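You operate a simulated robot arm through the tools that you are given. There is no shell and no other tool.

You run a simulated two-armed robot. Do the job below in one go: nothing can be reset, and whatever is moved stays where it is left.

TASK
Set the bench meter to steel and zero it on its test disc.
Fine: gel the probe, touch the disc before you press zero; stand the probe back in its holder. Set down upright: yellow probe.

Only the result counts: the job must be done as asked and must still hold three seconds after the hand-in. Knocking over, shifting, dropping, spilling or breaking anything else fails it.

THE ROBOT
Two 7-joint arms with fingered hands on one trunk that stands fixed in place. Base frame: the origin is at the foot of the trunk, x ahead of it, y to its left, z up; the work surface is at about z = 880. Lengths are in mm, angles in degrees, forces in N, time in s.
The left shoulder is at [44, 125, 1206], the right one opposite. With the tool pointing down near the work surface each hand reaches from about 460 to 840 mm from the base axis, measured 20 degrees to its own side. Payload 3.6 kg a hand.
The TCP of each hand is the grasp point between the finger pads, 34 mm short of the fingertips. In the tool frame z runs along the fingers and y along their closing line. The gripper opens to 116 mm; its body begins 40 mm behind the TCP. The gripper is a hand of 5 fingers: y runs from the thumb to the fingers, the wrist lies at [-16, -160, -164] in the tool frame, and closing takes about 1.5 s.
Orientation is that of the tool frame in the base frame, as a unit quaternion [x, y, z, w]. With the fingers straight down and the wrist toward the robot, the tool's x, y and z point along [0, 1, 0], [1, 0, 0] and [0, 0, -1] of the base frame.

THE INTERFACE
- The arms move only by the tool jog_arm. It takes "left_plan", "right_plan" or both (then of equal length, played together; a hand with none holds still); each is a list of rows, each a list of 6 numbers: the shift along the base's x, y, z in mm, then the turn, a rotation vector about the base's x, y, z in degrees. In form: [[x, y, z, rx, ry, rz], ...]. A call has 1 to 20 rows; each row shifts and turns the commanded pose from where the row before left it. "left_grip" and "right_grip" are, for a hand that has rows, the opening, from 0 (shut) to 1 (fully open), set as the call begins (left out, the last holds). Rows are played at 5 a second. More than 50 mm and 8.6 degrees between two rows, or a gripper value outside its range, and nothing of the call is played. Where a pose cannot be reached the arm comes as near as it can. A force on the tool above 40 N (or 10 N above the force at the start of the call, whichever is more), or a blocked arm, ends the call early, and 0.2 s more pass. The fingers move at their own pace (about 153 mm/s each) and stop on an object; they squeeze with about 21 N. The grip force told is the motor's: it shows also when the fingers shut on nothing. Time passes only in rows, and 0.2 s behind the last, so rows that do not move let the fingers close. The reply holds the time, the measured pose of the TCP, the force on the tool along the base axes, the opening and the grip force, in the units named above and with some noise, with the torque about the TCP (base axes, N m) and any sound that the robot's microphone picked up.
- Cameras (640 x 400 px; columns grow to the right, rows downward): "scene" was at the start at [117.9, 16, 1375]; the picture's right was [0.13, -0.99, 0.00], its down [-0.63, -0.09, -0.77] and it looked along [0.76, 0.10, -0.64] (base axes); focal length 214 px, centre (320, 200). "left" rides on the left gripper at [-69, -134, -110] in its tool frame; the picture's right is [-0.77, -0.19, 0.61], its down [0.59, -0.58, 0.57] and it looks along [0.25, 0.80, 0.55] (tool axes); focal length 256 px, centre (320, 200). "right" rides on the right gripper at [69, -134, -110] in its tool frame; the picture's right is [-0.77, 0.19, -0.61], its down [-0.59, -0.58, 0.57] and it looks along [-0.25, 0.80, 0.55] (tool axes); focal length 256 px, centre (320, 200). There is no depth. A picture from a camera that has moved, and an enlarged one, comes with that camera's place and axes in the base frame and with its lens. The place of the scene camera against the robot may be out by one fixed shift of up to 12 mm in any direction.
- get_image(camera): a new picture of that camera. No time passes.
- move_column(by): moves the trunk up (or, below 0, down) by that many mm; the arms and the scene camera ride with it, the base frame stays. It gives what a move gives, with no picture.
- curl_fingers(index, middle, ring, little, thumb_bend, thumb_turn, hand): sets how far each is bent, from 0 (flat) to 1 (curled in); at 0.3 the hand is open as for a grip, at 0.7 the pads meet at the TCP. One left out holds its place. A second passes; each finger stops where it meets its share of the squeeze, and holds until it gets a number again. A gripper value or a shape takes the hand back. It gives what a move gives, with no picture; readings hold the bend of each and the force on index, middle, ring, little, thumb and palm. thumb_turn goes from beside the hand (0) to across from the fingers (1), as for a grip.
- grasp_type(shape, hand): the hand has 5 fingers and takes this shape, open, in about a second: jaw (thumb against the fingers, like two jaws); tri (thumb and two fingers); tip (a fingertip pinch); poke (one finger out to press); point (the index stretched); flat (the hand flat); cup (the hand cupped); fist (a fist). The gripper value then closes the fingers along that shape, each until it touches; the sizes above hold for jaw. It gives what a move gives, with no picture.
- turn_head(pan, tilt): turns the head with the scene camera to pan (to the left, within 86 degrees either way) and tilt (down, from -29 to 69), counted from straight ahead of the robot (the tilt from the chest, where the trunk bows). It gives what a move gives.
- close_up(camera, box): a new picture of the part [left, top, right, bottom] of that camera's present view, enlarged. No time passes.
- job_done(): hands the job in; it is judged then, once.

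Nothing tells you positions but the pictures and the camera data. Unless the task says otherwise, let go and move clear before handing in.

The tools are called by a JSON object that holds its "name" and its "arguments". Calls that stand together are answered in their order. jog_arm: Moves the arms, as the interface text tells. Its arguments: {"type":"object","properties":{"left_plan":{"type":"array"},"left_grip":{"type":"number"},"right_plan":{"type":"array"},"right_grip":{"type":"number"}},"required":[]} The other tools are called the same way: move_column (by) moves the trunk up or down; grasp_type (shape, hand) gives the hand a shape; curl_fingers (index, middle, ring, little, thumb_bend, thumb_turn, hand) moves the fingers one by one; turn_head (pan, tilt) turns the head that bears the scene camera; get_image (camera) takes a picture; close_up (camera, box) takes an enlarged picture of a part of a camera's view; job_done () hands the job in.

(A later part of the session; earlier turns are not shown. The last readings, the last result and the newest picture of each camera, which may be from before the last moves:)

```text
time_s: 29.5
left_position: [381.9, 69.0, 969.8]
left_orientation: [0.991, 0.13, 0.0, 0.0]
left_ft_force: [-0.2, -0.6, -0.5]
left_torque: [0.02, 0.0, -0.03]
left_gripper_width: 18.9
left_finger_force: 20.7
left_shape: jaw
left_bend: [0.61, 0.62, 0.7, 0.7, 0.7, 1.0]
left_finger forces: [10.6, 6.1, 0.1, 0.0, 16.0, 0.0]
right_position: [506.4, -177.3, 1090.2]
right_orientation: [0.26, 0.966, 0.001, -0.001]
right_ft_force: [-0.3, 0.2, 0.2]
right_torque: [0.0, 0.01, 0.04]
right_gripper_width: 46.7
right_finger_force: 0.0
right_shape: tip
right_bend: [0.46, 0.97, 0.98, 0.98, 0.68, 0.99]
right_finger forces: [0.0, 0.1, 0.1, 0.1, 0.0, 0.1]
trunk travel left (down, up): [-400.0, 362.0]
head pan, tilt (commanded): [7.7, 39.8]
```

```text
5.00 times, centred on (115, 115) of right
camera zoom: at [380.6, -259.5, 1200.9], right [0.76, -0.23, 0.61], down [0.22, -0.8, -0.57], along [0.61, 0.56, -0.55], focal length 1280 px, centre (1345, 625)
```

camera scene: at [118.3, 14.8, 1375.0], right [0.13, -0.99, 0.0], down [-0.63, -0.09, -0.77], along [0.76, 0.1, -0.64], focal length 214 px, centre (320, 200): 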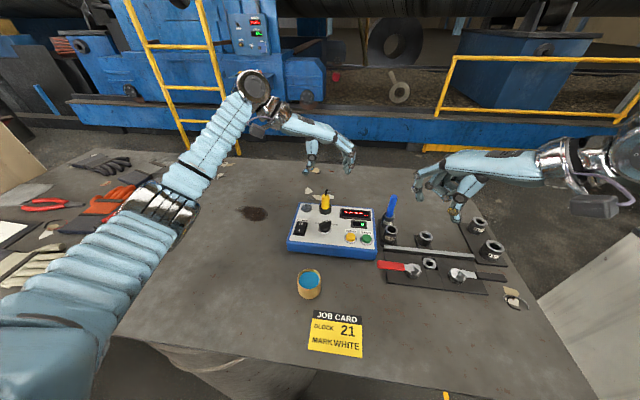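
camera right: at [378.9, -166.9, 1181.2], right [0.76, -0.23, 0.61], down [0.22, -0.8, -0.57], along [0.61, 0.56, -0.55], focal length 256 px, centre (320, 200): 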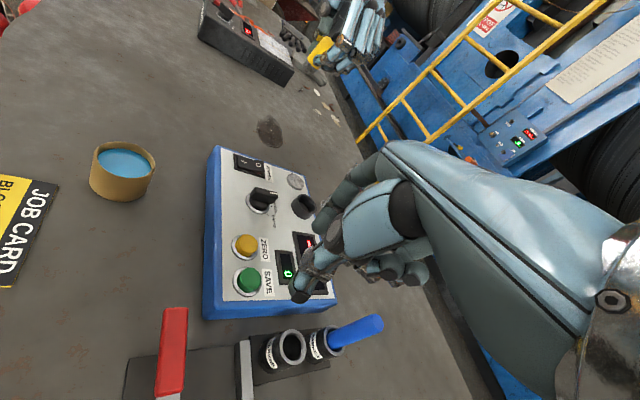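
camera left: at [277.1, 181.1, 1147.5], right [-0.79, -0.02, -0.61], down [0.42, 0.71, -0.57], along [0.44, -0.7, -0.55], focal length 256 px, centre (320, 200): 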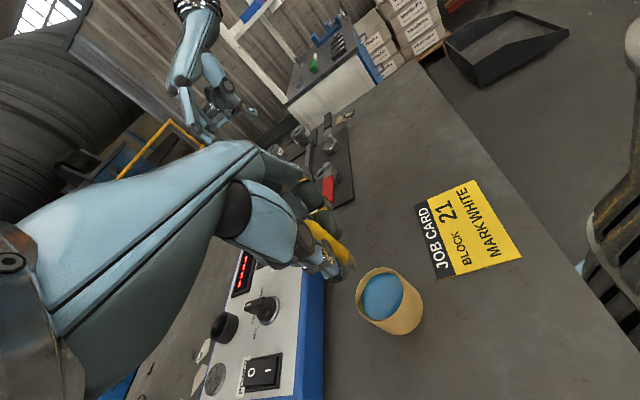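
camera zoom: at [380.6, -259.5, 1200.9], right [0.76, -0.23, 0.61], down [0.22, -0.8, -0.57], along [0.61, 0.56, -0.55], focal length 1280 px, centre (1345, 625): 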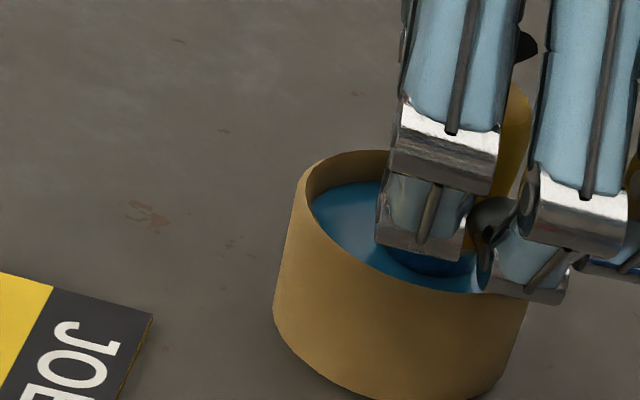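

Contact is gone and the pot hasn't moved. I'll lift clear and check that the tip carries gel.

{"name": "jog_arm", "arguments": {"left_plan": [[0, 0, 5, 0, 0, 0], [0, 0, 10, 0, 0, 0], [0, 0, 20, 0, 0, 0], [0, 0, 25, 0, 0, 0], [0, 0, 0, 0, 0, 0]]}}

{"name": "close_up", "arguments": {"camera": "left", "box": [310, 230, 410, 310]}}

{"name": "close_up", "arguments": {"camera": "scene", "box": [270, 210, 350, 300]}}

{"name": "close_up", "arguments": {"camera": "right", "box": [65, 55, 165, 135]}}

```text
time_s: 30.7
left_position: [381.1, 69.7, 1032.0]
left_orientation: [0.991, 0.13, 0.0, 0.0]
left_ft_force: [-1.5, -0.5, 0.2]
left_torque: [0.03, 0.01, 0.01]
left_gripper_width: 18.9
left_finger_force: 21.1
left_shape: jaw
left_bend: [0.61, 0.62, 0.7, 0.7, 0.7, 1.0]
left_finger forces: [10.5, 6.2, 0.0, 0.1, 16.0, 0.1]
right_position: [507.7, -178.1, 1090.6]
right_orientation: [0.261, 0.965, 0.001, 0.001]
right_ft_force: [1.1, -0.1, 0.3]
right_torque: [0.01, 0.0, 0.0]
right_gripper_width: 47.3
right_finger_force: 0.1
right_shape: tip
right_bend: [0.46, 0.97, 0.98, 0.98, 0.68, 0.99]
right_finger forces: [0.1, 0.0, 0.0, 0.0, 0.0, 0.0]
trunk travel left (down, up): [-400.0, 362.0]
head pan, tilt (commanded): [7.7, 39.8]
```

```text
5.00 times, centred on (360, 270) of left
camera zoom: at [279.8, 181.3, 1142.6], right [-0.79, -0.02, -0.61], down [0.42, 0.71, -0.57], along [0.44, -0.7, -0.55], focal length 1280 px, centre (120, -150)
```

zoom: 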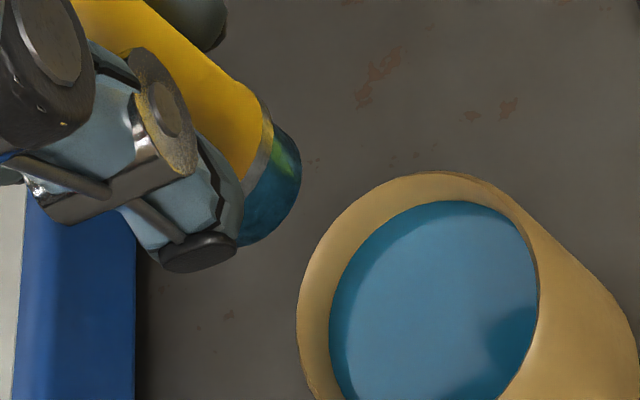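

```text
4.44 times, centred on (310, 255) of scene
camera zoom: at [117.9, 15.9, 1375.0], right [0.13, -0.99, 0.0], down [-0.63, -0.09, -0.77], along [0.76, 0.1, -0.64], focal length 953 px, centre (364, -44)
```

zoom: 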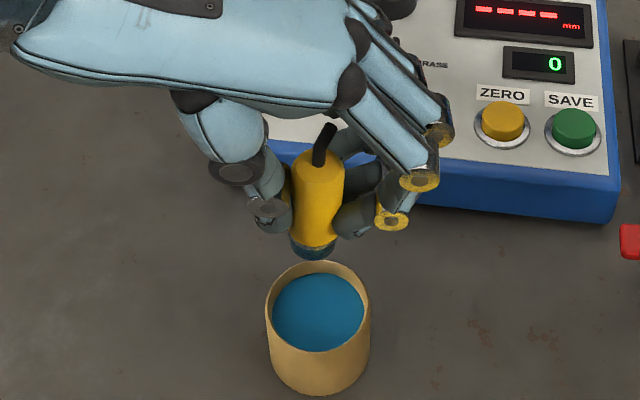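

```text
5.00 times, centred on (115, 95) of right
camera zoom: at [380.7, -259.2, 1201.1], right [0.76, -0.23, 0.61], down [0.22, -0.8, -0.57], along [0.61, 0.56, -0.55], focal length 1280 px, centre (1345, 725)
```

zoom: 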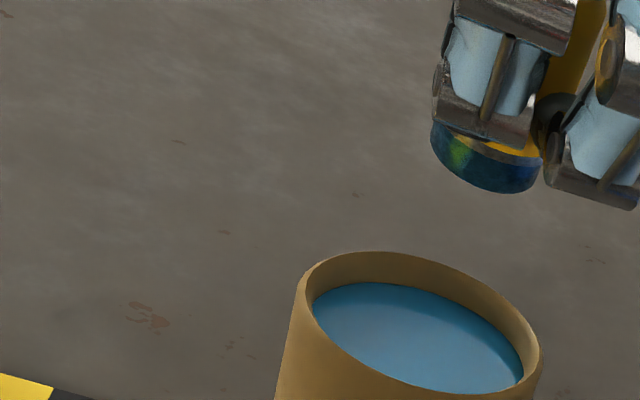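

The metal tip is coated in blue gel and the grip is unchanged. I'll carry it over to the test disc, correcting the ~5° tilt so the tip lands flat.

{"name": "jog_arm", "arguments": {"left_plan": [[0, 0, 30, 0, 0, 0], [38.7, 8.6, 0, 0, 0, 0], [38.7, 8.6, 0, 0, 0, 0], [38.7, 8.6, 0, 0, 0, 0], [38.7, 8.6, 0, 0, 0, 0], [38.7, 8.6, 0, -2.3, -1.2, 0], [38.7, 8.6, 0, -2.4, -1.3, 0], [0, 0, -20, 0, 0, 0], [0, 0, -20, 0, 0, 0], [0, 0, 0, 0, 0, 0]]}}

{"name": "get_image", "arguments": {"camera": "left"}}

{"name": "close_up", "arguments": {"camera": "scene", "box": [270, 150, 370, 240]}}

{"name": "close_up", "arguments": {"camera": "right", "box": [200, 60, 340, 200]}}

```text
time_s: 32.9
left_position: [613.2, 122.1, 1019.9]
left_orientation: [0.99, 0.131, 0.016, 0.044]
left_ft_force: [0.0, 0.1, -0.2]
left_torque: [0.04, -0.01, -0.01]
left_gripper_width: 19.1
left_finger_force: 21.7
left_shape: jaw
left_bend: [0.61, 0.62, 0.7, 0.7, 0.7, 1.0]
left_finger forces: [10.1, 6.3, 0.0, 0.1, 15.8, 0.1]
right_position: [507.2, -178.9, 1090.9]
right_orientation: [0.26, 0.966, 0.0, -0.001]
right_ft_force: [-1.1, -0.1, -0.7]
right_torque: [0.0, -0.01, 0.04]
right_gripper_width: 46.7
right_finger_force: 0.0
right_shape: tip
right_bend: [0.46, 0.97, 0.98, 0.98, 0.68, 0.99]
right_finger forces: [0.1, 0.1, 0.0, 0.1, 0.0, 0.0]
trunk travel left (down, up): [-400.0, 362.0]
head pan, tilt (commanded): [7.7, 39.8]
```

```text
taken
camera left: at [506.5, 240.9, 1116.9], right [-0.76, -0.07, -0.64], down [0.45, 0.66, -0.6], along [0.47, -0.75, -0.47], focal length 256 px, centre (320, 200)
```

left: 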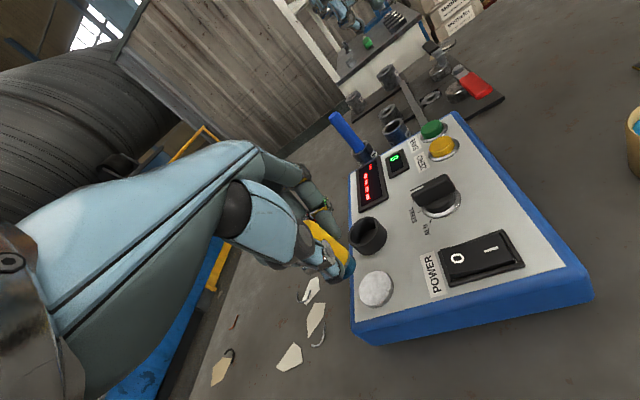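

```text
4.44 times, centred on (320, 195) of scene
camera zoom: at [117.8, 15.9, 1375.1], right [0.13, -0.99, 0.0], down [-0.63, -0.09, -0.77], along [0.76, 0.1, -0.64], focal length 953 px, centre (320, 222)
```

zoom: 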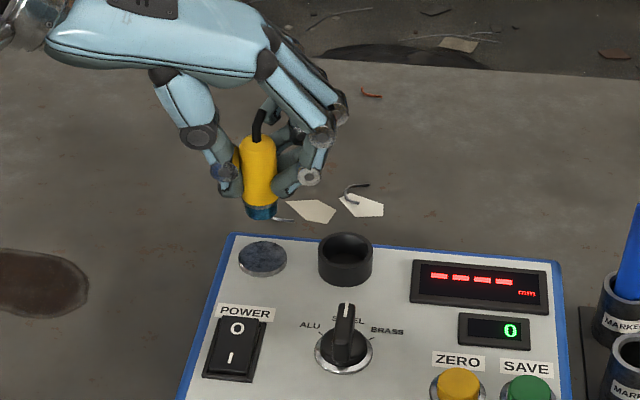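

```text
2.86 times, centred on (270, 130) of right
camera zoom: at [380.6, -259.2, 1201.2], right [0.76, -0.23, 0.61], down [0.22, -0.8, -0.57], along [0.61, 0.56, -0.55], focal length 731 px, centre (463, 400)
```

zoom: 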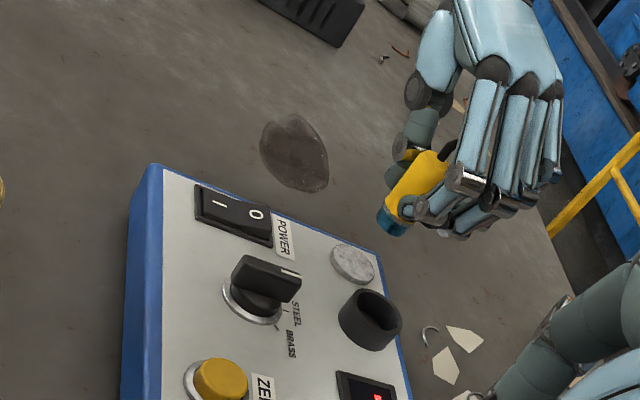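

The probe now hangs vertical over the disc. Before touching I'll ready the right hand in its poke shape to press ZERO.

{"name": "grasp_type", "arguments": {"shape": "poke", "hand": "right"}}

{"name": "get_image", "arguments": {"camera": "right"}}

{"name": "close_up", "arguments": {"camera": "scene", "box": [360, 60, 560, 220]}}

{"name": "close_up", "arguments": {"camera": "left", "box": [240, 0, 460, 140]}}

```text
time_s: 33.8
left_position: [612.1, 121.7, 1020.0]
left_orientation: [0.99, 0.131, 0.016, 0.044]
left_ft_force: [0.9, 0.0, -0.8]
left_torque: [-0.01, -0.01, 0.0]
left_gripper_width: 19.1
left_finger_force: 20.3
left_shape: jaw
left_bend: [0.61, 0.62, 0.7, 0.7, 0.7, 1.0]
left_finger forces: [10.1, 6.3, 0.1, 0.1, 15.7, 0.1]
right_position: [507.5, -177.7, 1090.7]
right_orientation: [0.26, 0.966, 0.0, -0.001]
right_ft_force: [-0.3, 0.5, 0.1]
right_torque: [0.02, 0.0, -0.03]
right_gripper_width: 0.1
right_finger_force: 0.1
right_shape: poke
right_bend: [0.7, 0.7, 0.98, 0.98, 0.0, 1.0]
right_finger forces: [0.1, 0.0, 0.0, 0.0, 0.1, 0.0]
trunk travel left (down, up): [-400.0, 362.0]
head pan, tilt (commanded): [7.7, 39.8]
```

```text
taken
camera right: at [380.8, -259.3, 1201.1], right [0.76, -0.23, 0.61], down [0.22, -0.8, -0.57], along [0.61, 0.56, -0.55], focal length 256 px, centre (320, 200)
```

right: 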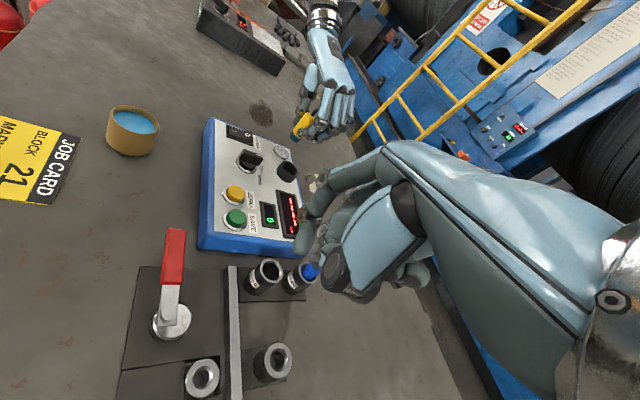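

```text
2.50 times, centred on (460, 140) of scene
camera zoom: at [118.1, 15.8, 1375.0], right [0.13, -0.99, 0.0], down [-0.63, -0.09, -0.77], along [0.76, 0.1, -0.64], focal length 536 px, centre (-30, 350)
```

zoom: 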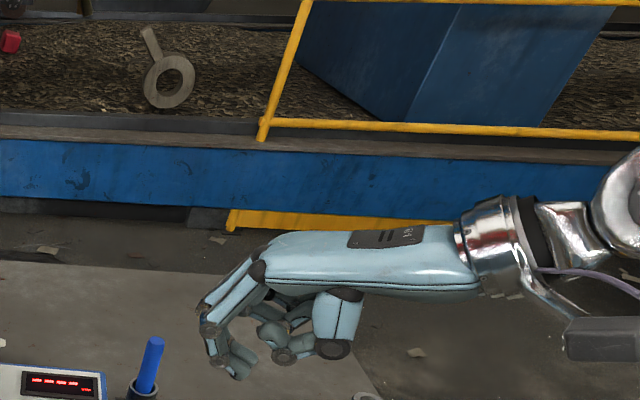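

```text
2.86 times, centred on (350, 70) of left
camera zoom: at [506.7, 240.9, 1116.9], right [-0.76, -0.07, -0.64], down [0.45, 0.66, -0.6], along [0.47, -0.75, -0.47], focal length 731 px, centre (234, 571)
```

zoom: 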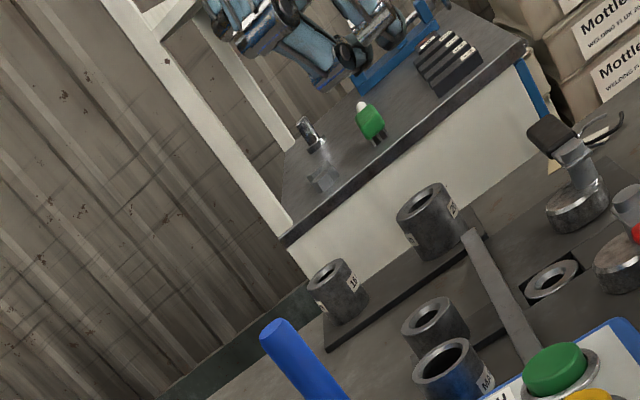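

Poke keeps two fingers down; ZERO and SAVE are only about 42 mm apart, so I'll tuck the middle finger away and press with the index alone.

{"name": "curl_fingers", "arguments": {"hand": "right", "index": 0.66, "middle": 1.0, "ring": 1.0, "little": 1.0}}

{"name": "close_up", "arguments": {"camera": "right", "box": [260, 150, 460, 310]}}

{"name": "close_up", "arguments": {"camera": "scene", "box": [400, 120, 520, 220]}}

```text
time_s: 34.8
left_position: [612.4, 121.9, 1020.2]
left_orientation: [0.99, 0.13, 0.015, 0.044]
left_ft_force: [0.4, 0.7, -0.4]
left_torque: [0.0, 0.0, -0.02]
left_gripper_width: 19.0
left_finger_force: 21.0
left_shape: jaw
left_bend: [0.61, 0.62, 0.7, 0.7, 0.7, 1.0]
left_finger forces: [10.1, 6.3, 0.1, 0.1, 15.8, 0.1]
right_position: [506.3, -178.6, 1090.4]
right_orientation: [0.26, 0.965, 0.0, 0.0]
right_ft_force: [0.0, 0.1, 0.5]
right_torque: [0.01, -0.01, -0.03]
right_gripper_width: 36.3
right_finger_force: 0.0
right_shape: fingers
right_bend: [0.66, 0.99, 1.0, 1.0, 0.0, 1.0]
right_finger forces: [0.1, 0.0, 0.1, 0.0, 0.1, 0.0]
trunk travel left (down, up): [-400.0, 362.0]
head pan, tilt (commanded): [7.7, 39.8]
```

```text
2.50 times, centred on (360, 230) of right
camera zoom: at [380.8, -259.3, 1201.1], right [0.76, -0.23, 0.61], down [0.22, -0.8, -0.57], along [0.61, 0.56, -0.55], focal length 640 px, centre (220, 125)
```

zoom: 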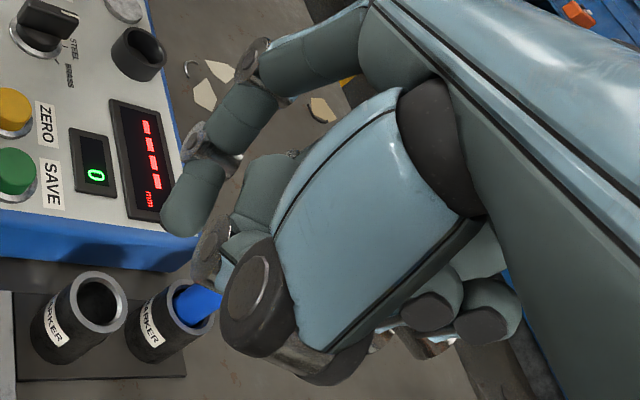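

```text
4.00 times, centred on (460, 170) of scene
camera zoom: at [118.0, 15.8, 1375.0], right [0.13, -0.99, 0.0], down [-0.63, -0.09, -0.77], along [0.76, 0.1, -0.64], focal length 858 px, centre (-240, 320)
```

zoom: 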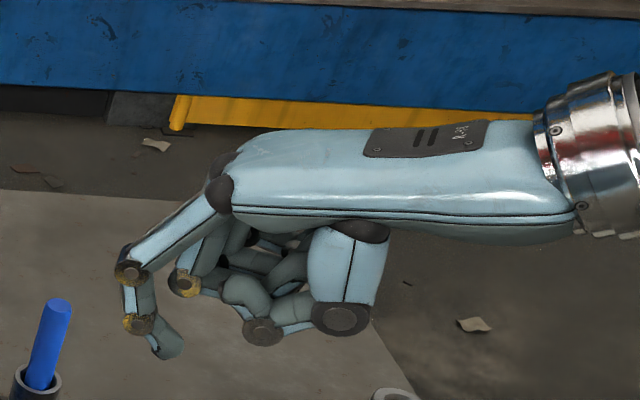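

The index tip sits about 34 mm below and 13 mm ahead of the TCP. ZERO is at [510.5,-21] with its cap top near z=939. I'll bring the right fingertip to hover about 35 mm above ZERO.

{"name": "jog_arm", "arguments": {"right_plan": [[0.3, 36, 0, 0, 0, 0], [0.3, 36, 0, 0, 0, 0], [0.3, 36, 0, 0, 0, 0], [0.1, 36.2, 0, 0, 0, 0], [0, 0, -30, 0, 0, 0], [0, 0, -30, 0, 0, 0], [0, 0, -18, 0, 0, 0], [0, 0, 0, 0, 0, 0]]}}

{"name": "get_image", "arguments": {"camera": "right"}}

{"name": "close_up", "arguments": {"camera": "scene", "box": [290, 160, 410, 270]}}

{"name": "close_up", "arguments": {"camera": "left", "box": [340, 80, 500, 220]}}

```text
time_s: 36.6
left_position: [612.9, 120.8, 1020.3]
left_orientation: [0.99, 0.13, 0.017, 0.044]
left_ft_force: [-0.2, 0.3, -0.9]
left_torque: [0.03, 0.01, 0.02]
left_gripper_width: 19.3
left_finger_force: 21.1
left_shape: jaw
left_bend: [0.61, 0.62, 0.7, 0.7, 0.7, 1.0]
left_finger forces: [10.0, 6.3, 0.0, 0.0, 15.9, 0.1]
right_position: [507.3, -32.9, 1011.9]
right_orientation: [0.26, 0.966, 0.0, 0.001]
right_ft_force: [0.0, 0.6, -0.2]
right_torque: [-0.02, 0.0, -0.01]
right_gripper_width: 36.2
right_finger_force: 0.1
right_shape: fingers
right_bend: [0.66, 0.99, 1.0, 1.0, 0.0, 1.0]
right_finger forces: [0.0, 0.0, 0.1, 0.0, 0.0, 0.0]
trunk travel left (down, up): [-400.0, 362.0]
head pan, tilt (commanded): [7.7, 39.8]
```

```text
taken
camera right: at [380.3, -113.1, 1123.5], right [0.76, -0.23, 0.61], down [0.22, -0.8, -0.57], along [0.61, 0.56, -0.55], focal length 256 px, centre (320, 200)
```

right: 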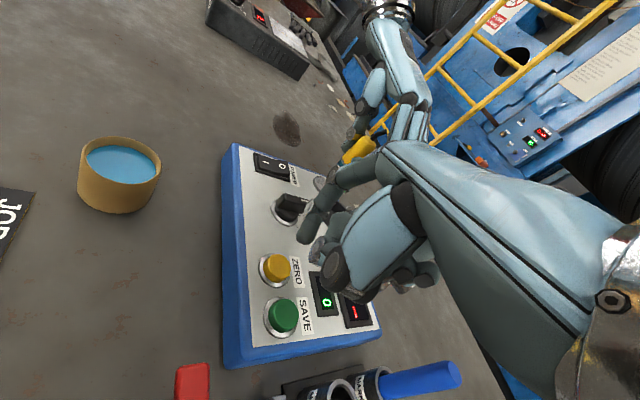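

```text
3.64 times, centred on (350, 215) of scene
camera zoom: at [118.0, 16.1, 1375.0], right [0.13, -0.99, 0.0], down [-0.63, -0.09, -0.77], along [0.76, 0.1, -0.64], focal length 780 px, centre (211, 146)
```

zoom: 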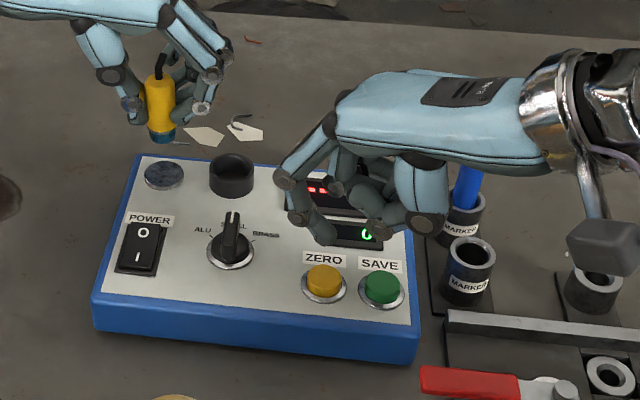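

```text
2.86 times, centred on (420, 150) of left
camera zoom: at [506.7, 241.1, 1116.9], right [-0.76, -0.07, -0.64], down [0.45, 0.66, -0.6], along [0.47, -0.75, -0.47], focal length 731 px, centre (34, 343)
```

zoom: 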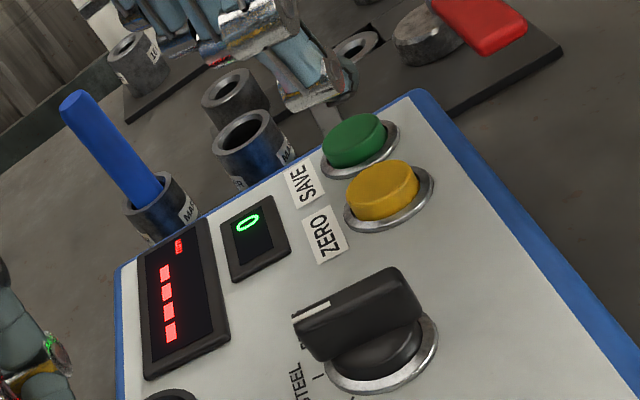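

Right fingertip hovers over ZERO. Now I'll lower the probe toward the disc, stopping a few millimetres above to look.

{"name": "jog_arm", "arguments": {"left_plan": [[0, 0, -15, 0, 0, 0], [0, 0, -8, 0, 0, 0], [0, 0, -3, 0, 0, 0], [0, 0, 0, 0, 0, 0]]}}

{"name": "close_up", "arguments": {"camera": "scene", "box": [280, 160, 360, 230]}}

{"name": "close_up", "arguments": {"camera": "left", "box": [280, 210, 440, 320]}}

{"name": "close_up", "arguments": {"camera": "right", "box": [240, 100, 400, 240]}}

```text
time_s: 37.6
left_position: [614.3, 121.5, 992.4]
left_orientation: [0.99, 0.13, 0.015, 0.044]
left_ft_force: [0.6, -0.4, -0.7]
left_torque: [0.01, 0.03, -0.01]
left_gripper_width: 19.0
left_finger_force: 21.0
left_shape: jaw
left_bend: [0.61, 0.62, 0.7, 0.7, 0.7, 1.0]
left_finger forces: [10.1, 6.4, 0.1, 0.0, 15.8, 0.0]
right_position: [506.8, -33.7, 1012.7]
right_orientation: [0.261, 0.965, 0.0, 0.0]
right_ft_force: [0.8, -0.2, 0.3]
right_torque: [0.01, -0.02, -0.02]
right_gripper_width: 36.3
right_finger_force: 0.0
right_shape: fingers
right_bend: [0.66, 0.99, 1.0, 1.0, 0.0, 1.0]
right_finger forces: [0.0, 0.0, 0.0, 0.0, 0.1, 0.1]
trunk travel left (down, up): [-400.0, 362.0]
head pan, tilt (commanded): [7.7, 39.8]
```

```text
5.71 times, centred on (320, 195) of scene
camera zoom: at [118.0, 15.9, 1375.0], right [0.13, -0.99, 0.0], down [-0.63, -0.09, -0.77], along [0.76, 0.1, -0.64], focal length 1226 px, centre (320, 229)
```

zoom: 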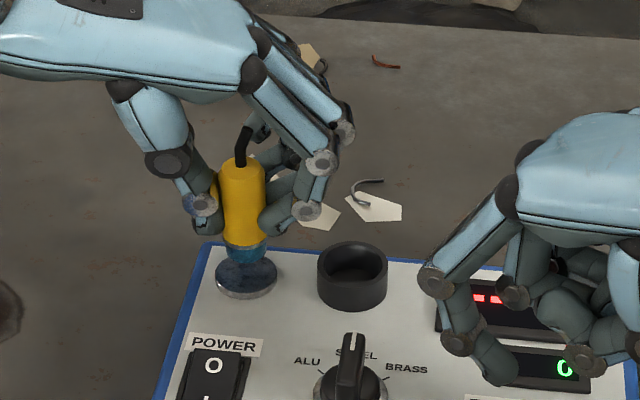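

```text
3.64 times, centred on (360, 265) of left
camera zoom: at [507.9, 241.2, 1090.1], right [-0.76, -0.07, -0.64], down [0.45, 0.66, -0.6], along [0.47, -0.75, -0.47], focal length 931 px, centre (174, -36)
```

zoom: 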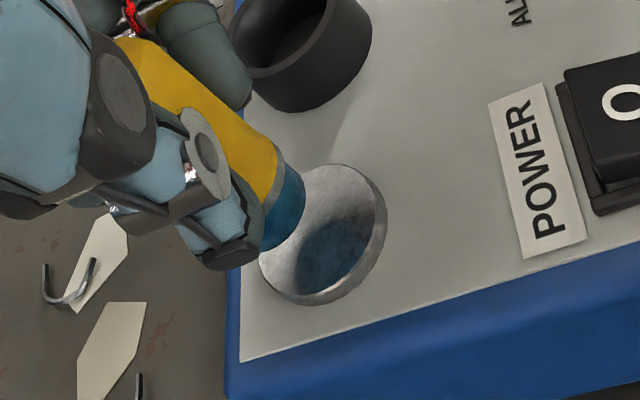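

```text
2.86 times, centred on (320, 170) of right
camera zoom: at [380.3, -113.3, 1123.8], right [0.76, -0.23, 0.61], down [0.22, -0.8, -0.57], along [0.61, 0.56, -0.55], focal length 731 px, centre (320, 286)
```

zoom: 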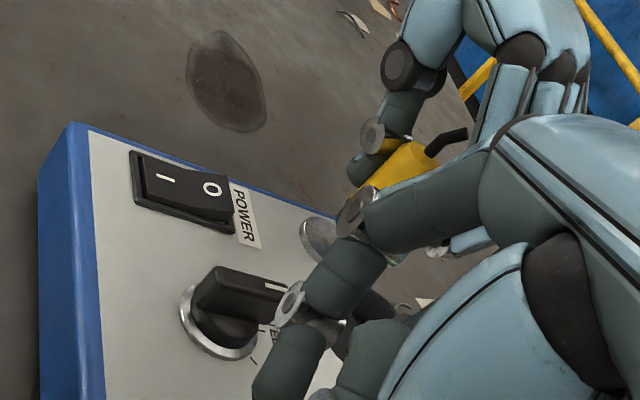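

The tip is centred, about 10 mm above the disc. Lowering the rest in small steps while watching the force.

{"name": "jog_arm", "arguments": {"left_plan": [[0, 0, -3, 0, 0, 0], [0, 0, -3, 0, 0, 0], [0, 0, -1.5, 0, 0, 0], [0, 0, 0, 0, 0, 0]]}}

{"name": "jog_arm", "arguments": {"left_plan": [[0, 0, -1, 0, 0, 0], [0, 0, 0, 0, 0, 0]]}}

{"name": "close_up", "arguments": {"camera": "left", "box": [320, 240, 400, 310]}}

{"name": "close_up", "arguments": {"camera": "scene", "box": [280, 160, 400, 240]}}

```text
time_s: 38.6
left_position: [614.1, 120.0, 987.0]
left_orientation: [0.99, 0.13, 0.015, 0.044]
left_ft_force: [0.2, -0.2, 0.3]
left_torque: [-0.03, 0.01, 0.0]
left_gripper_width: 19.1
left_finger_force: 20.8
left_shape: jaw
left_bend: [0.61, 0.62, 0.7, 0.7, 0.7, 1.0]
left_finger forces: [10.2, 6.4, 0.0, 0.0, 15.9, 0.0]
right_position: [506.8, -32.9, 1012.9]
right_orientation: [0.26, 0.966, 0.001, 0.0]
right_ft_force: [-0.7, -0.3, -0.4]
right_torque: [0.02, 0.0, -0.03]
right_gripper_width: 36.4
right_finger_force: 0.1
right_shape: fingers
right_bend: [0.66, 0.99, 1.0, 1.0, 0.0, 1.0]
right_finger forces: [0.0, 0.0, 0.0, 0.0, 0.0, 0.1]
trunk travel left (down, up): [-400.0, 362.0]
head pan, tilt (commanded): [7.7, 39.8]
```

```text
time_s: 39.2
left_position: [613.7, 121.0, 985.8]
left_orientation: [0.99, 0.13, 0.016, 0.043]
left_ft_force: [-0.4, -0.2, -0.7]
left_torque: [0.03, 0.0, -0.02]
left_gripper_width: 19.3
left_finger_force: 20.7
left_shape: jaw
left_bend: [0.61, 0.62, 0.7, 0.7, 0.7, 1.0]
left_finger forces: [10.1, 6.3, 0.0, 0.0, 15.8, 0.1]
right_position: [507.3, -32.7, 1013.3]
right_orientation: [0.26, 0.966, 0.0, 0.0]
right_ft_force: [-0.2, -0.3, 0.4]
right_torque: [0.01, -0.03, 0.01]
right_gripper_width: 36.3
right_finger_force: 0.1
right_shape: fingers
right_bend: [0.66, 0.99, 1.0, 1.0, 0.0, 1.0]
right_finger forces: [0.0, 0.0, 0.0, 0.0, 0.0, 0.0]
trunk travel left (down, up): [-400.0, 362.0]
head pan, tilt (commanded): [7.7, 39.8]
```

```text
5.71 times, centred on (360, 275) of left
camera zoom: at [507.6, 240.6, 1082.7], right [-0.76, -0.07, -0.64], down [0.45, 0.66, -0.6], along [0.47, -0.75, -0.47], focal length 1463 px, centre (91, -229)
```

zoom: 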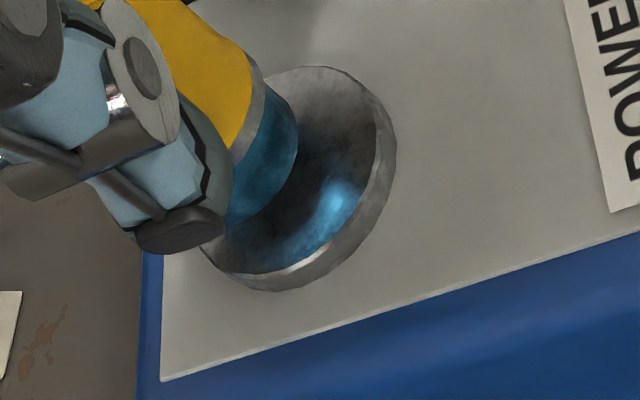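

```text
5.00 times, centred on (340, 200) of scene
camera zoom: at [118.1, 15.9, 1375.0], right [0.13, -0.99, 0.0], down [-0.63, -0.09, -0.77], along [0.76, 0.1, -0.64], focal length 1072 px, centre (220, 200)
```

zoom: 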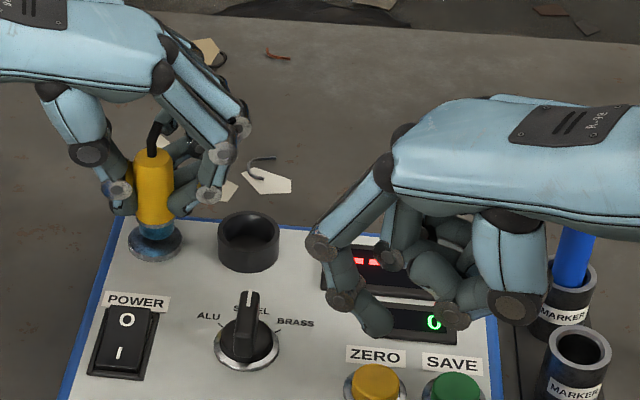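

{"name": "jog_arm", "arguments": {"left_plan": [[0, 0, -1, 0, 0, 0], [0, 0, -0.5, 0, 0, 0], [0, 0, 0, 0, 0, 0]]}}

{"name": "jog_arm", "arguments": {"left_plan": [[0, 0, -0.5, 0, 0, 0], [0, 0, -0.5, 0, 0, 0], [0, 0, 0, 0, 0, 0]]}}

{"name": "close_up", "arguments": {"camera": "left", "box": [320, 160, 480, 310]}}

{"name": "close_up", "arguments": {"camera": "left", "box": [320, 240, 400, 310]}}

```text
time_s: 40.0
left_position: [612.8, 121.1, 984.9]
left_orientation: [0.99, 0.131, 0.016, 0.043]
left_ft_force: [0.3, 0.1, -1.5]
left_torque: [0.01, 0.02, -0.01]
left_gripper_width: 19.1
left_finger_force: 21.1
left_shape: jaw
left_bend: [0.61, 0.62, 0.7, 0.7, 0.7, 1.0]
left_finger forces: [10.1, 6.3, 0.0, 0.1, 15.8, 0.1]
right_position: [506.4, -33.2, 1012.7]
right_orientation: [0.261, 0.965, 0.001, 0.0]
right_ft_force: [0.9, 0.4, -0.6]
right_torque: [0.04, 0.0, -0.01]
right_gripper_width: 36.6
right_finger_force: 0.3
right_shape: fingers
right_bend: [0.66, 0.99, 1.0, 1.0, 0.0, 1.0]
right_finger forces: [0.0, 0.1, 0.0, 0.1, 0.0, 0.0]
trunk travel left (down, up): [-400.0, 362.0]
head pan, tilt (commanded): [7.7, 39.8]
```

```text
time_s: 40.8
left_position: [613.4, 121.1, 984.0]
left_orientation: [0.99, 0.13, 0.017, 0.044]
left_ft_force: [0.2, -0.1, -0.3]
left_torque: [-0.01, 0.01, -0.02]
left_gripper_width: 19.0
left_finger_force: 20.9
left_shape: jaw
left_bend: [0.61, 0.62, 0.7, 0.7, 0.7, 1.0]
left_finger forces: [10.2, 6.4, 0.0, 0.0, 15.7, 0.0]
right_position: [506.3, -32.1, 1012.8]
right_orientation: [0.26, 0.965, -0.001, 0.0]
right_ft_force: [-0.1, -0.5, -0.1]
right_torque: [-0.03, -0.03, 0.0]
right_gripper_width: 36.3
right_finger_force: 0.0
right_shape: fingers
right_bend: [0.66, 0.99, 1.0, 1.0, 0.0, 1.0]
right_finger forces: [0.1, 0.0, 0.0, 0.1, 0.0, 0.0]
trunk travel left (down, up): [-400.0, 362.0]
head pan, tilt (commanded): [7.7, 39.8]
```

```text
2.67 times, centred on (400, 235) of left
camera zoom: at [507.7, 240.7, 1080.6], right [-0.76, -0.07, -0.64], down [0.45, 0.66, -0.6], along [0.47, -0.75, -0.47], focal length 683 px, centre (107, 107)
```

zoom: 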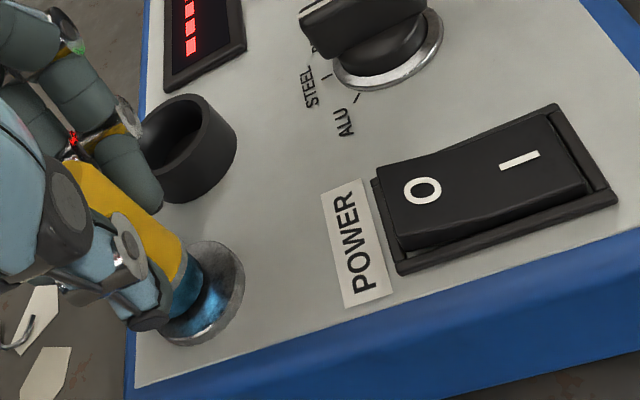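

```text
5.71 times, centred on (360, 275) of left
camera zoom: at [507.7, 240.7, 1080.6], right [-0.76, -0.07, -0.64], down [0.45, 0.66, -0.6], along [0.47, -0.75, -0.47], focal length 1463 px, centre (91, -229)
```

zoom: 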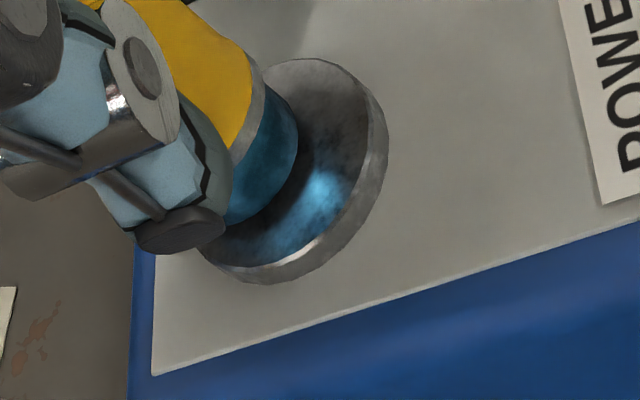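

{"name": "jog_arm", "arguments": {"left_plan": [[0, 0, -0.7, 0, 0, 0], [0, 0, -0.3, 0, 0, 0], [0, 0, 0, 0, 0, 0]]}}

{"name": "jog_arm", "arguments": {"left_plan": [[0, 0, -0.7, 0, 0, 0], [0, 0, 0, 0, 0, 0]]}}

{"name": "close_up", "arguments": {"camera": "left", "box": [320, 240, 400, 310]}}

{"name": "get_image", "arguments": {"camera": "left"}}

```text
time_s: 41.6
left_position: [613.9, 120.6, 983.1]
left_orientation: [0.99, 0.13, 0.017, 0.044]
left_ft_force: [-0.1, 0.7, -0.1]
left_torque: [0.0, 0.03, 0.0]
left_gripper_width: 19.3
left_finger_force: 21.0
left_shape: jaw
left_bend: [0.61, 0.62, 0.7, 0.7, 0.7, 1.0]
left_finger forces: [10.1, 6.4, 0.0, 0.0, 15.8, 0.1]
right_position: [506.1, -32.8, 1014.0]
right_orientation: [0.261, 0.965, 0.001, 0.0]
right_ft_force: [0.1, 0.1, 0.6]
right_torque: [-0.03, -0.01, -0.02]
right_gripper_width: 36.3
right_finger_force: 0.2
right_shape: fingers
right_bend: [0.66, 0.99, 1.0, 1.0, 0.0, 1.0]
right_finger forces: [0.1, 0.1, 0.1, 0.0, 0.0, 0.1]
trunk travel left (down, up): [-400.0, 362.0]
head pan, tilt (commanded): [7.7, 39.8]
```

```text
time_s: 42.2
left_position: [614.3, 120.0, 983.2]
left_orientation: [0.99, 0.13, 0.017, 0.045]
left_ft_force: [0.2, 0.2, -1.6]
left_torque: [0.02, -0.02, -0.04]
left_gripper_width: 19.2
left_finger_force: 20.5
left_shape: jaw
left_bend: [0.61, 0.62, 0.7, 0.7, 0.7, 1.0]
left_finger forces: [10.0, 6.5, 0.0, 0.0, 15.8, 0.0]
right_position: [506.4, -33.0, 1012.9]
right_orientation: [0.26, 0.966, 0.0, 0.0]
right_ft_force: [-0.1, -0.4, -0.5]
right_torque: [-0.01, 0.0, -0.01]
right_gripper_width: 35.9
right_finger_force: 0.0
right_shape: fingers
right_bend: [0.66, 0.99, 1.0, 1.0, 0.0, 1.0]
right_finger forces: [0.0, 0.0, 0.1, 0.1, 0.0, 0.1]
trunk travel left (down, up): [-400.0, 362.0]
head pan, tilt (commanded): [7.7, 39.8]
```

```text
5.71 times, centred on (360, 275) of left
camera zoom: at [508.1, 240.2, 1078.7], right [-0.76, -0.07, -0.64], down [0.45, 0.66, -0.6], along [0.47, -0.75, -0.47], focal length 1463 px, centre (91, -229)
```

zoom: 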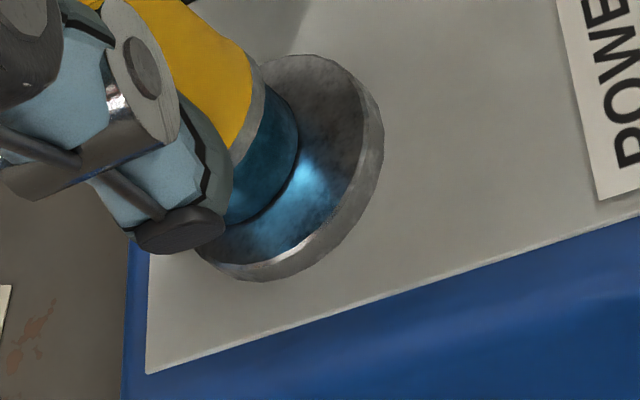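

```text
taken
camera left: at [508.1, 240.2, 1078.7], right [-0.76, -0.07, -0.64], down [0.45, 0.66, -0.6], along [0.47, -0.75, -0.47], focal length 256 px, centre (320, 200)
```

left: 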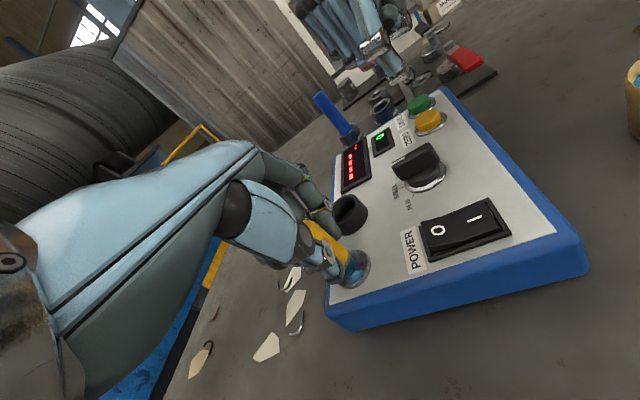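

{"name": "jog_arm", "arguments": {"left_plan": [[0, 0, -0.7, 0, 0, 0], [0, 0, 0, 0, 0, 0]]}}

{"name": "jog_arm", "arguments": {"left_plan": [[0, 0, -0.7, 0, 0, 0], [0, 0, 0, 0, 0, 0]]}}

{"name": "close_up", "arguments": {"camera": "left", "box": [320, 240, 400, 310]}}

{"name": "close_up", "arguments": {"camera": "left", "box": [320, 120, 440, 210]}}

```text
time_s: 42.8
left_position: [613.9, 119.8, 983.3]
left_orientation: [0.99, 0.13, 0.016, 0.043]
left_ft_force: [0.6, -0.7, 0.2]
left_torque: [0.02, 0.0, -0.03]
left_gripper_width: 18.9
left_finger_force: 20.5
left_shape: jaw
left_bend: [0.61, 0.62, 0.7, 0.7, 0.7, 1.0]
left_finger forces: [10.2, 6.6, 0.0, 0.0, 15.8, 0.0]
right_position: [505.8, -33.8, 1012.4]
right_orientation: [0.26, 0.966, 0.0, 0.0]
right_ft_force: [-0.1, 0.3, 0.4]
right_torque: [0.02, 0.0, 0.01]
right_gripper_width: 36.2
right_finger_force: 0.1
right_shape: fingers
right_bend: [0.66, 0.99, 1.0, 1.0, 0.0, 1.0]
right_finger forces: [0.0, 0.0, 0.1, 0.1, 0.0, 0.0]
trunk travel left (down, up): [-400.0, 362.0]
head pan, tilt (commanded): [7.7, 39.8]
```

```text
time_s: 43.4
left_position: [614.0, 120.9, 980.4]
left_orientation: [0.99, 0.13, 0.016, 0.043]
left_ft_force: [-0.3, -0.3, 3.5]
left_torque: [0.01, -0.02, -0.06]
left_gripper_width: 19.3
left_finger_force: 20.9
left_shape: jaw
left_bend: [0.61, 0.62, 0.7, 0.7, 0.7, 1.0]
left_finger forces: [10.4, 7.1, 0.1, 0.1, 16.4, 0.0]
right_position: [506.4, -33.3, 1013.3]
right_orientation: [0.261, 0.965, 0.0, 0.0]
right_ft_force: [0.1, 0.0, -0.8]
right_torque: [0.0, 0.04, -0.02]
right_gripper_width: 36.3
right_finger_force: 0.0
right_shape: fingers
right_bend: [0.66, 0.99, 1.0, 1.0, 0.0, 1.0]
right_finger forces: [0.0, 0.0, 0.0, 0.0, 0.0, 0.0]
trunk travel left (down, up): [-400.0, 362.0]
head pan, tilt (commanded): [7.7, 39.8]
```

```text
5.71 times, centred on (360, 275) of left
camera zoom: at [507.8, 239.8, 1077.7], right [-0.76, -0.07, -0.64], down [0.45, 0.66, -0.6], along [0.47, -0.75, -0.47], focal length 1463 px, centre (91, -229)
```

zoom: 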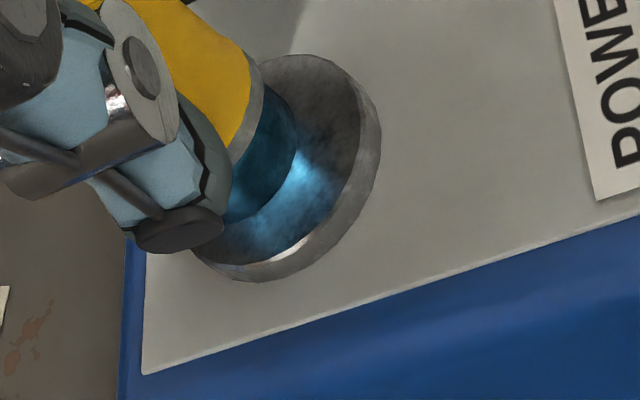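

```text
4.44 times, centred on (380, 165) of left
camera zoom: at [507.8, 239.8, 1077.7], right [-0.76, -0.07, -0.64], down [0.45, 0.66, -0.6], along [0.47, -0.75, -0.47], focal length 1138 px, centre (53, 356)
```

zoom: 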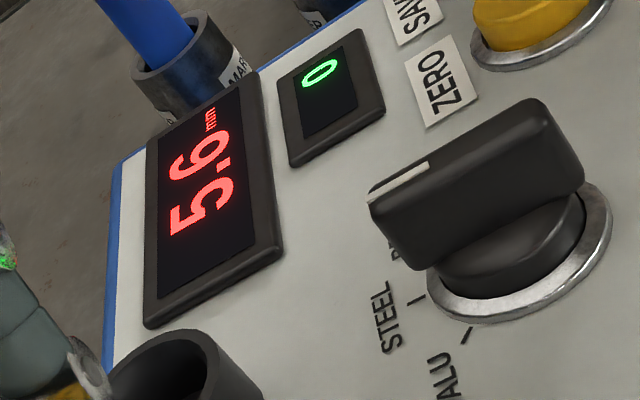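

The meter now reads a live 5.6 mm with the probe on the disc at 3.5 N. I'll add a hair of pressure to hold it and bring the right fingertip down onto ZERO.

{"name": "jog_arm", "arguments": {"left_plan": [[0, 0, -0.5, 0, 0, 0], [0, 0, 0, 0, 0, 0], [0, 0, 0, 0, 0, 0], [0, 0, 0, 0, 0, 0]], "right_plan": [[1, 0, -12, 0, 0, 0], [0, 0, -10, 0, 0, 0], [0, 0, -6, 0, 0, 0], [0, 0, 0, 0, 0, 0]]}}

{"name": "close_up", "arguments": {"camera": "left", "box": [320, 80, 460, 190]}}

{"name": "close_up", "arguments": {"camera": "scene", "box": [310, 180, 400, 260]}}

{"name": "close_up", "arguments": {"camera": "right", "box": [240, 180, 360, 300]}}

```text
time_s: 44.4
left_position: [612.3, 119.5, 981.0]
left_orientation: [0.99, 0.129, 0.016, 0.044]
left_ft_force: [0.8, 0.2, 5.2]
left_torque: [0.05, -0.04, 0.01]
left_gripper_width: 19.2
left_finger_force: 21.3
left_shape: jaw
left_bend: [0.61, 0.62, 0.7, 0.7, 0.7, 1.0]
left_finger forces: [10.3, 7.7, 0.0, 0.0, 16.8, 0.0]
right_position: [507.0, -34.6, 985.3]
right_orientation: [0.262, 0.965, 0.0, 0.0]
right_ft_force: [0.1, -0.4, -0.1]
right_torque: [0.02, -0.01, -0.01]
right_gripper_width: 36.2
right_finger_force: 0.0
right_shape: fingers
right_bend: [0.66, 0.99, 1.0, 1.0, 0.0, 1.0]
right_finger forces: [0.0, 0.1, 0.0, 0.0, 0.1, 0.0]
trunk travel left (down, up): [-400.0, 362.0]
head pan, tilt (commanded): [7.7, 39.8]
```

```text
3.64 times, centred on (390, 135) of left
camera zoom: at [507.6, 239.8, 1077.7], right [-0.76, -0.07, -0.64], down [0.45, 0.66, -0.6], along [0.47, -0.75, -0.47], focal length 931 px, centre (66, 436)
```

zoom: 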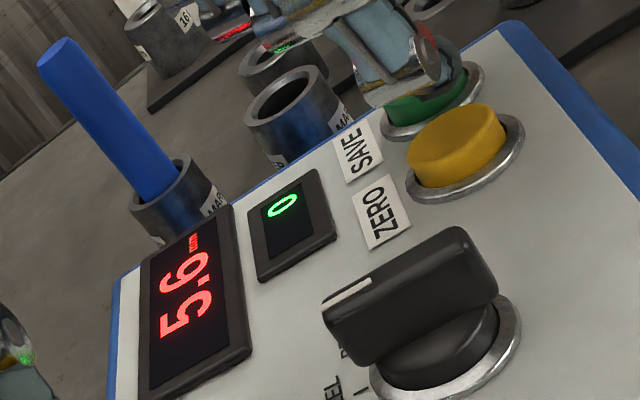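

```text
5.00 times, centred on (355, 220) of scene
camera zoom: at [117.6, 15.8, 1375.1], right [0.13, -0.99, 0.0], down [-0.63, -0.09, -0.77], along [0.76, 0.1, -0.64], focal length 1072 px, centre (145, 100)
```

zoom: 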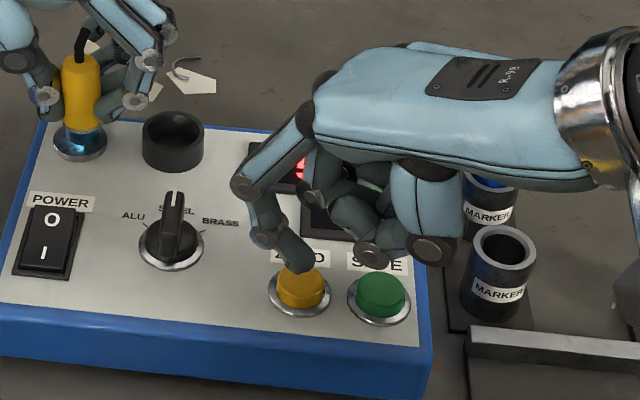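

```text
3.33 times, centred on (300, 240) of right
camera zoom: at [380.9, -114.7, 1095.9], right [0.76, -0.23, 0.61], down [0.22, -0.8, -0.57], along [0.61, 0.56, -0.55], focal length 853 px, centre (387, 67)
```

zoom: 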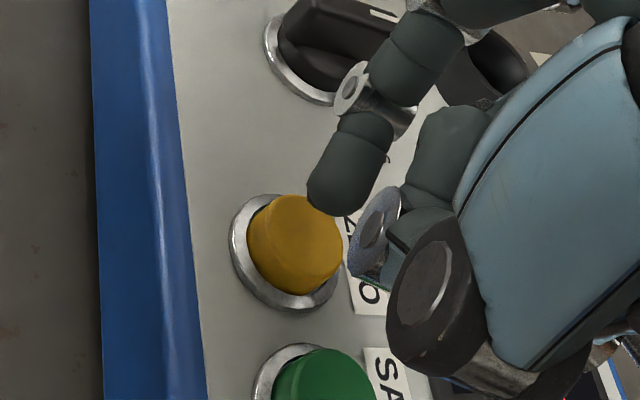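

The fingertip is a few millimetres off the cap centre, so I'll nudge it by (-3,-4) and lower toward contact in small steps.

{"name": "jog_arm", "arguments": {"right_plan": [[-3, -4, 0, 0, 0, 0], [0, 0, -3, 0, 0, 0], [0, 0, 0, 0, 0, 0]]}}

{"name": "close_up", "arguments": {"camera": "left", "box": [340, 80, 460, 160]}}

{"name": "close_up", "arguments": {"camera": "scene", "box": [325, 210, 385, 250]}}

{"name": "close_up", "arguments": {"camera": "right", "box": [250, 200, 330, 280]}}

```text
time_s: 45.2
left_position: [612.7, 120.2, 981.8]
left_orientation: [0.99, 0.13, 0.016, 0.043]
left_ft_force: [0.5, -0.4, 5.2]
left_torque: [-0.03, 0.0, -0.01]
left_gripper_width: 19.2
left_finger_force: 20.6
left_shape: jaw
left_bend: [0.61, 0.62, 0.7, 0.7, 0.7, 1.0]
left_finger forces: [10.3, 7.6, 0.0, 0.0, 16.8, 0.0]
right_position: [505.3, -38.3, 981.6]
right_orientation: [0.261, 0.965, 0.0, 0.0]
right_ft_force: [0.5, 0.3, -0.5]
right_torque: [-0.01, 0.01, 0.02]
right_gripper_width: 36.2
right_finger_force: 0.1
right_shape: fingers
right_bend: [0.66, 0.99, 1.0, 1.0, 0.0, 1.0]
right_finger forces: [0.0, 0.0, 0.0, 0.0, 0.1, 0.0]
trunk travel left (down, up): [-400.0, 362.0]
head pan, tilt (commanded): [7.7, 39.8]
```

```text
5.00 times, centred on (400, 120) of left
camera zoom: at [507.4, 239.8, 1077.7], right [-0.76, -0.07, -0.64], down [0.45, 0.66, -0.6], along [0.47, -0.75, -0.47], focal length 1280 px, centre (-80, 600)
```

zoom: 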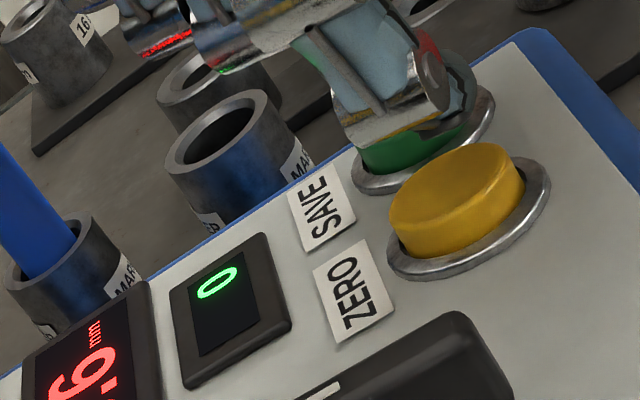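

```text
10.00 times, centred on (355, 230) of scene
camera zoom: at [117.4, 15.8, 1375.1], right [0.13, -0.99, 0.0], down [-0.63, -0.09, -0.77], along [0.76, 0.1, -0.64], focal length 2145 px, centre (-30, -100)
```

zoom: 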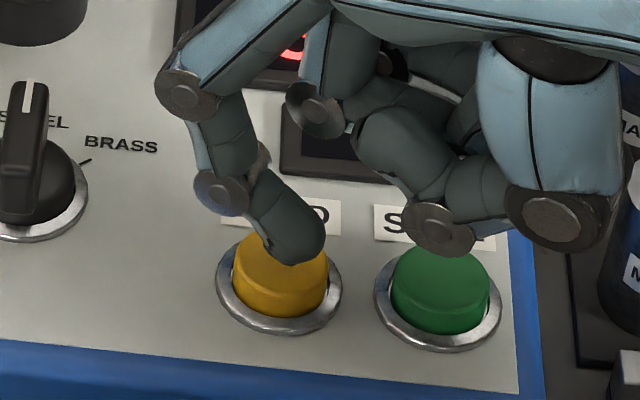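

```text
5.00 times, centred on (290, 240) of right
camera zoom: at [378.8, -118.7, 1092.3], right [0.76, -0.23, 0.61], down [0.22, -0.8, -0.57], along [0.61, 0.56, -0.55], focal length 1280 px, centre (470, 0)
```

zoom: 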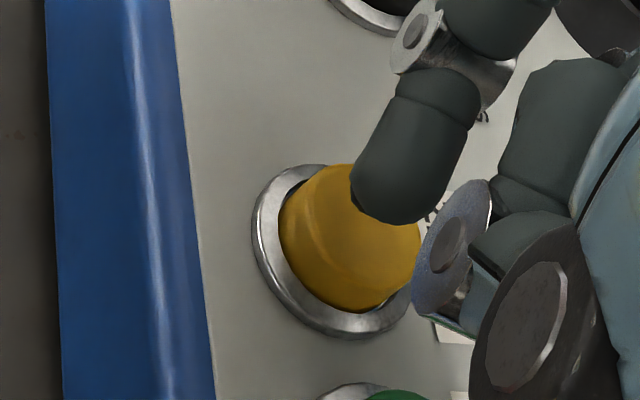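

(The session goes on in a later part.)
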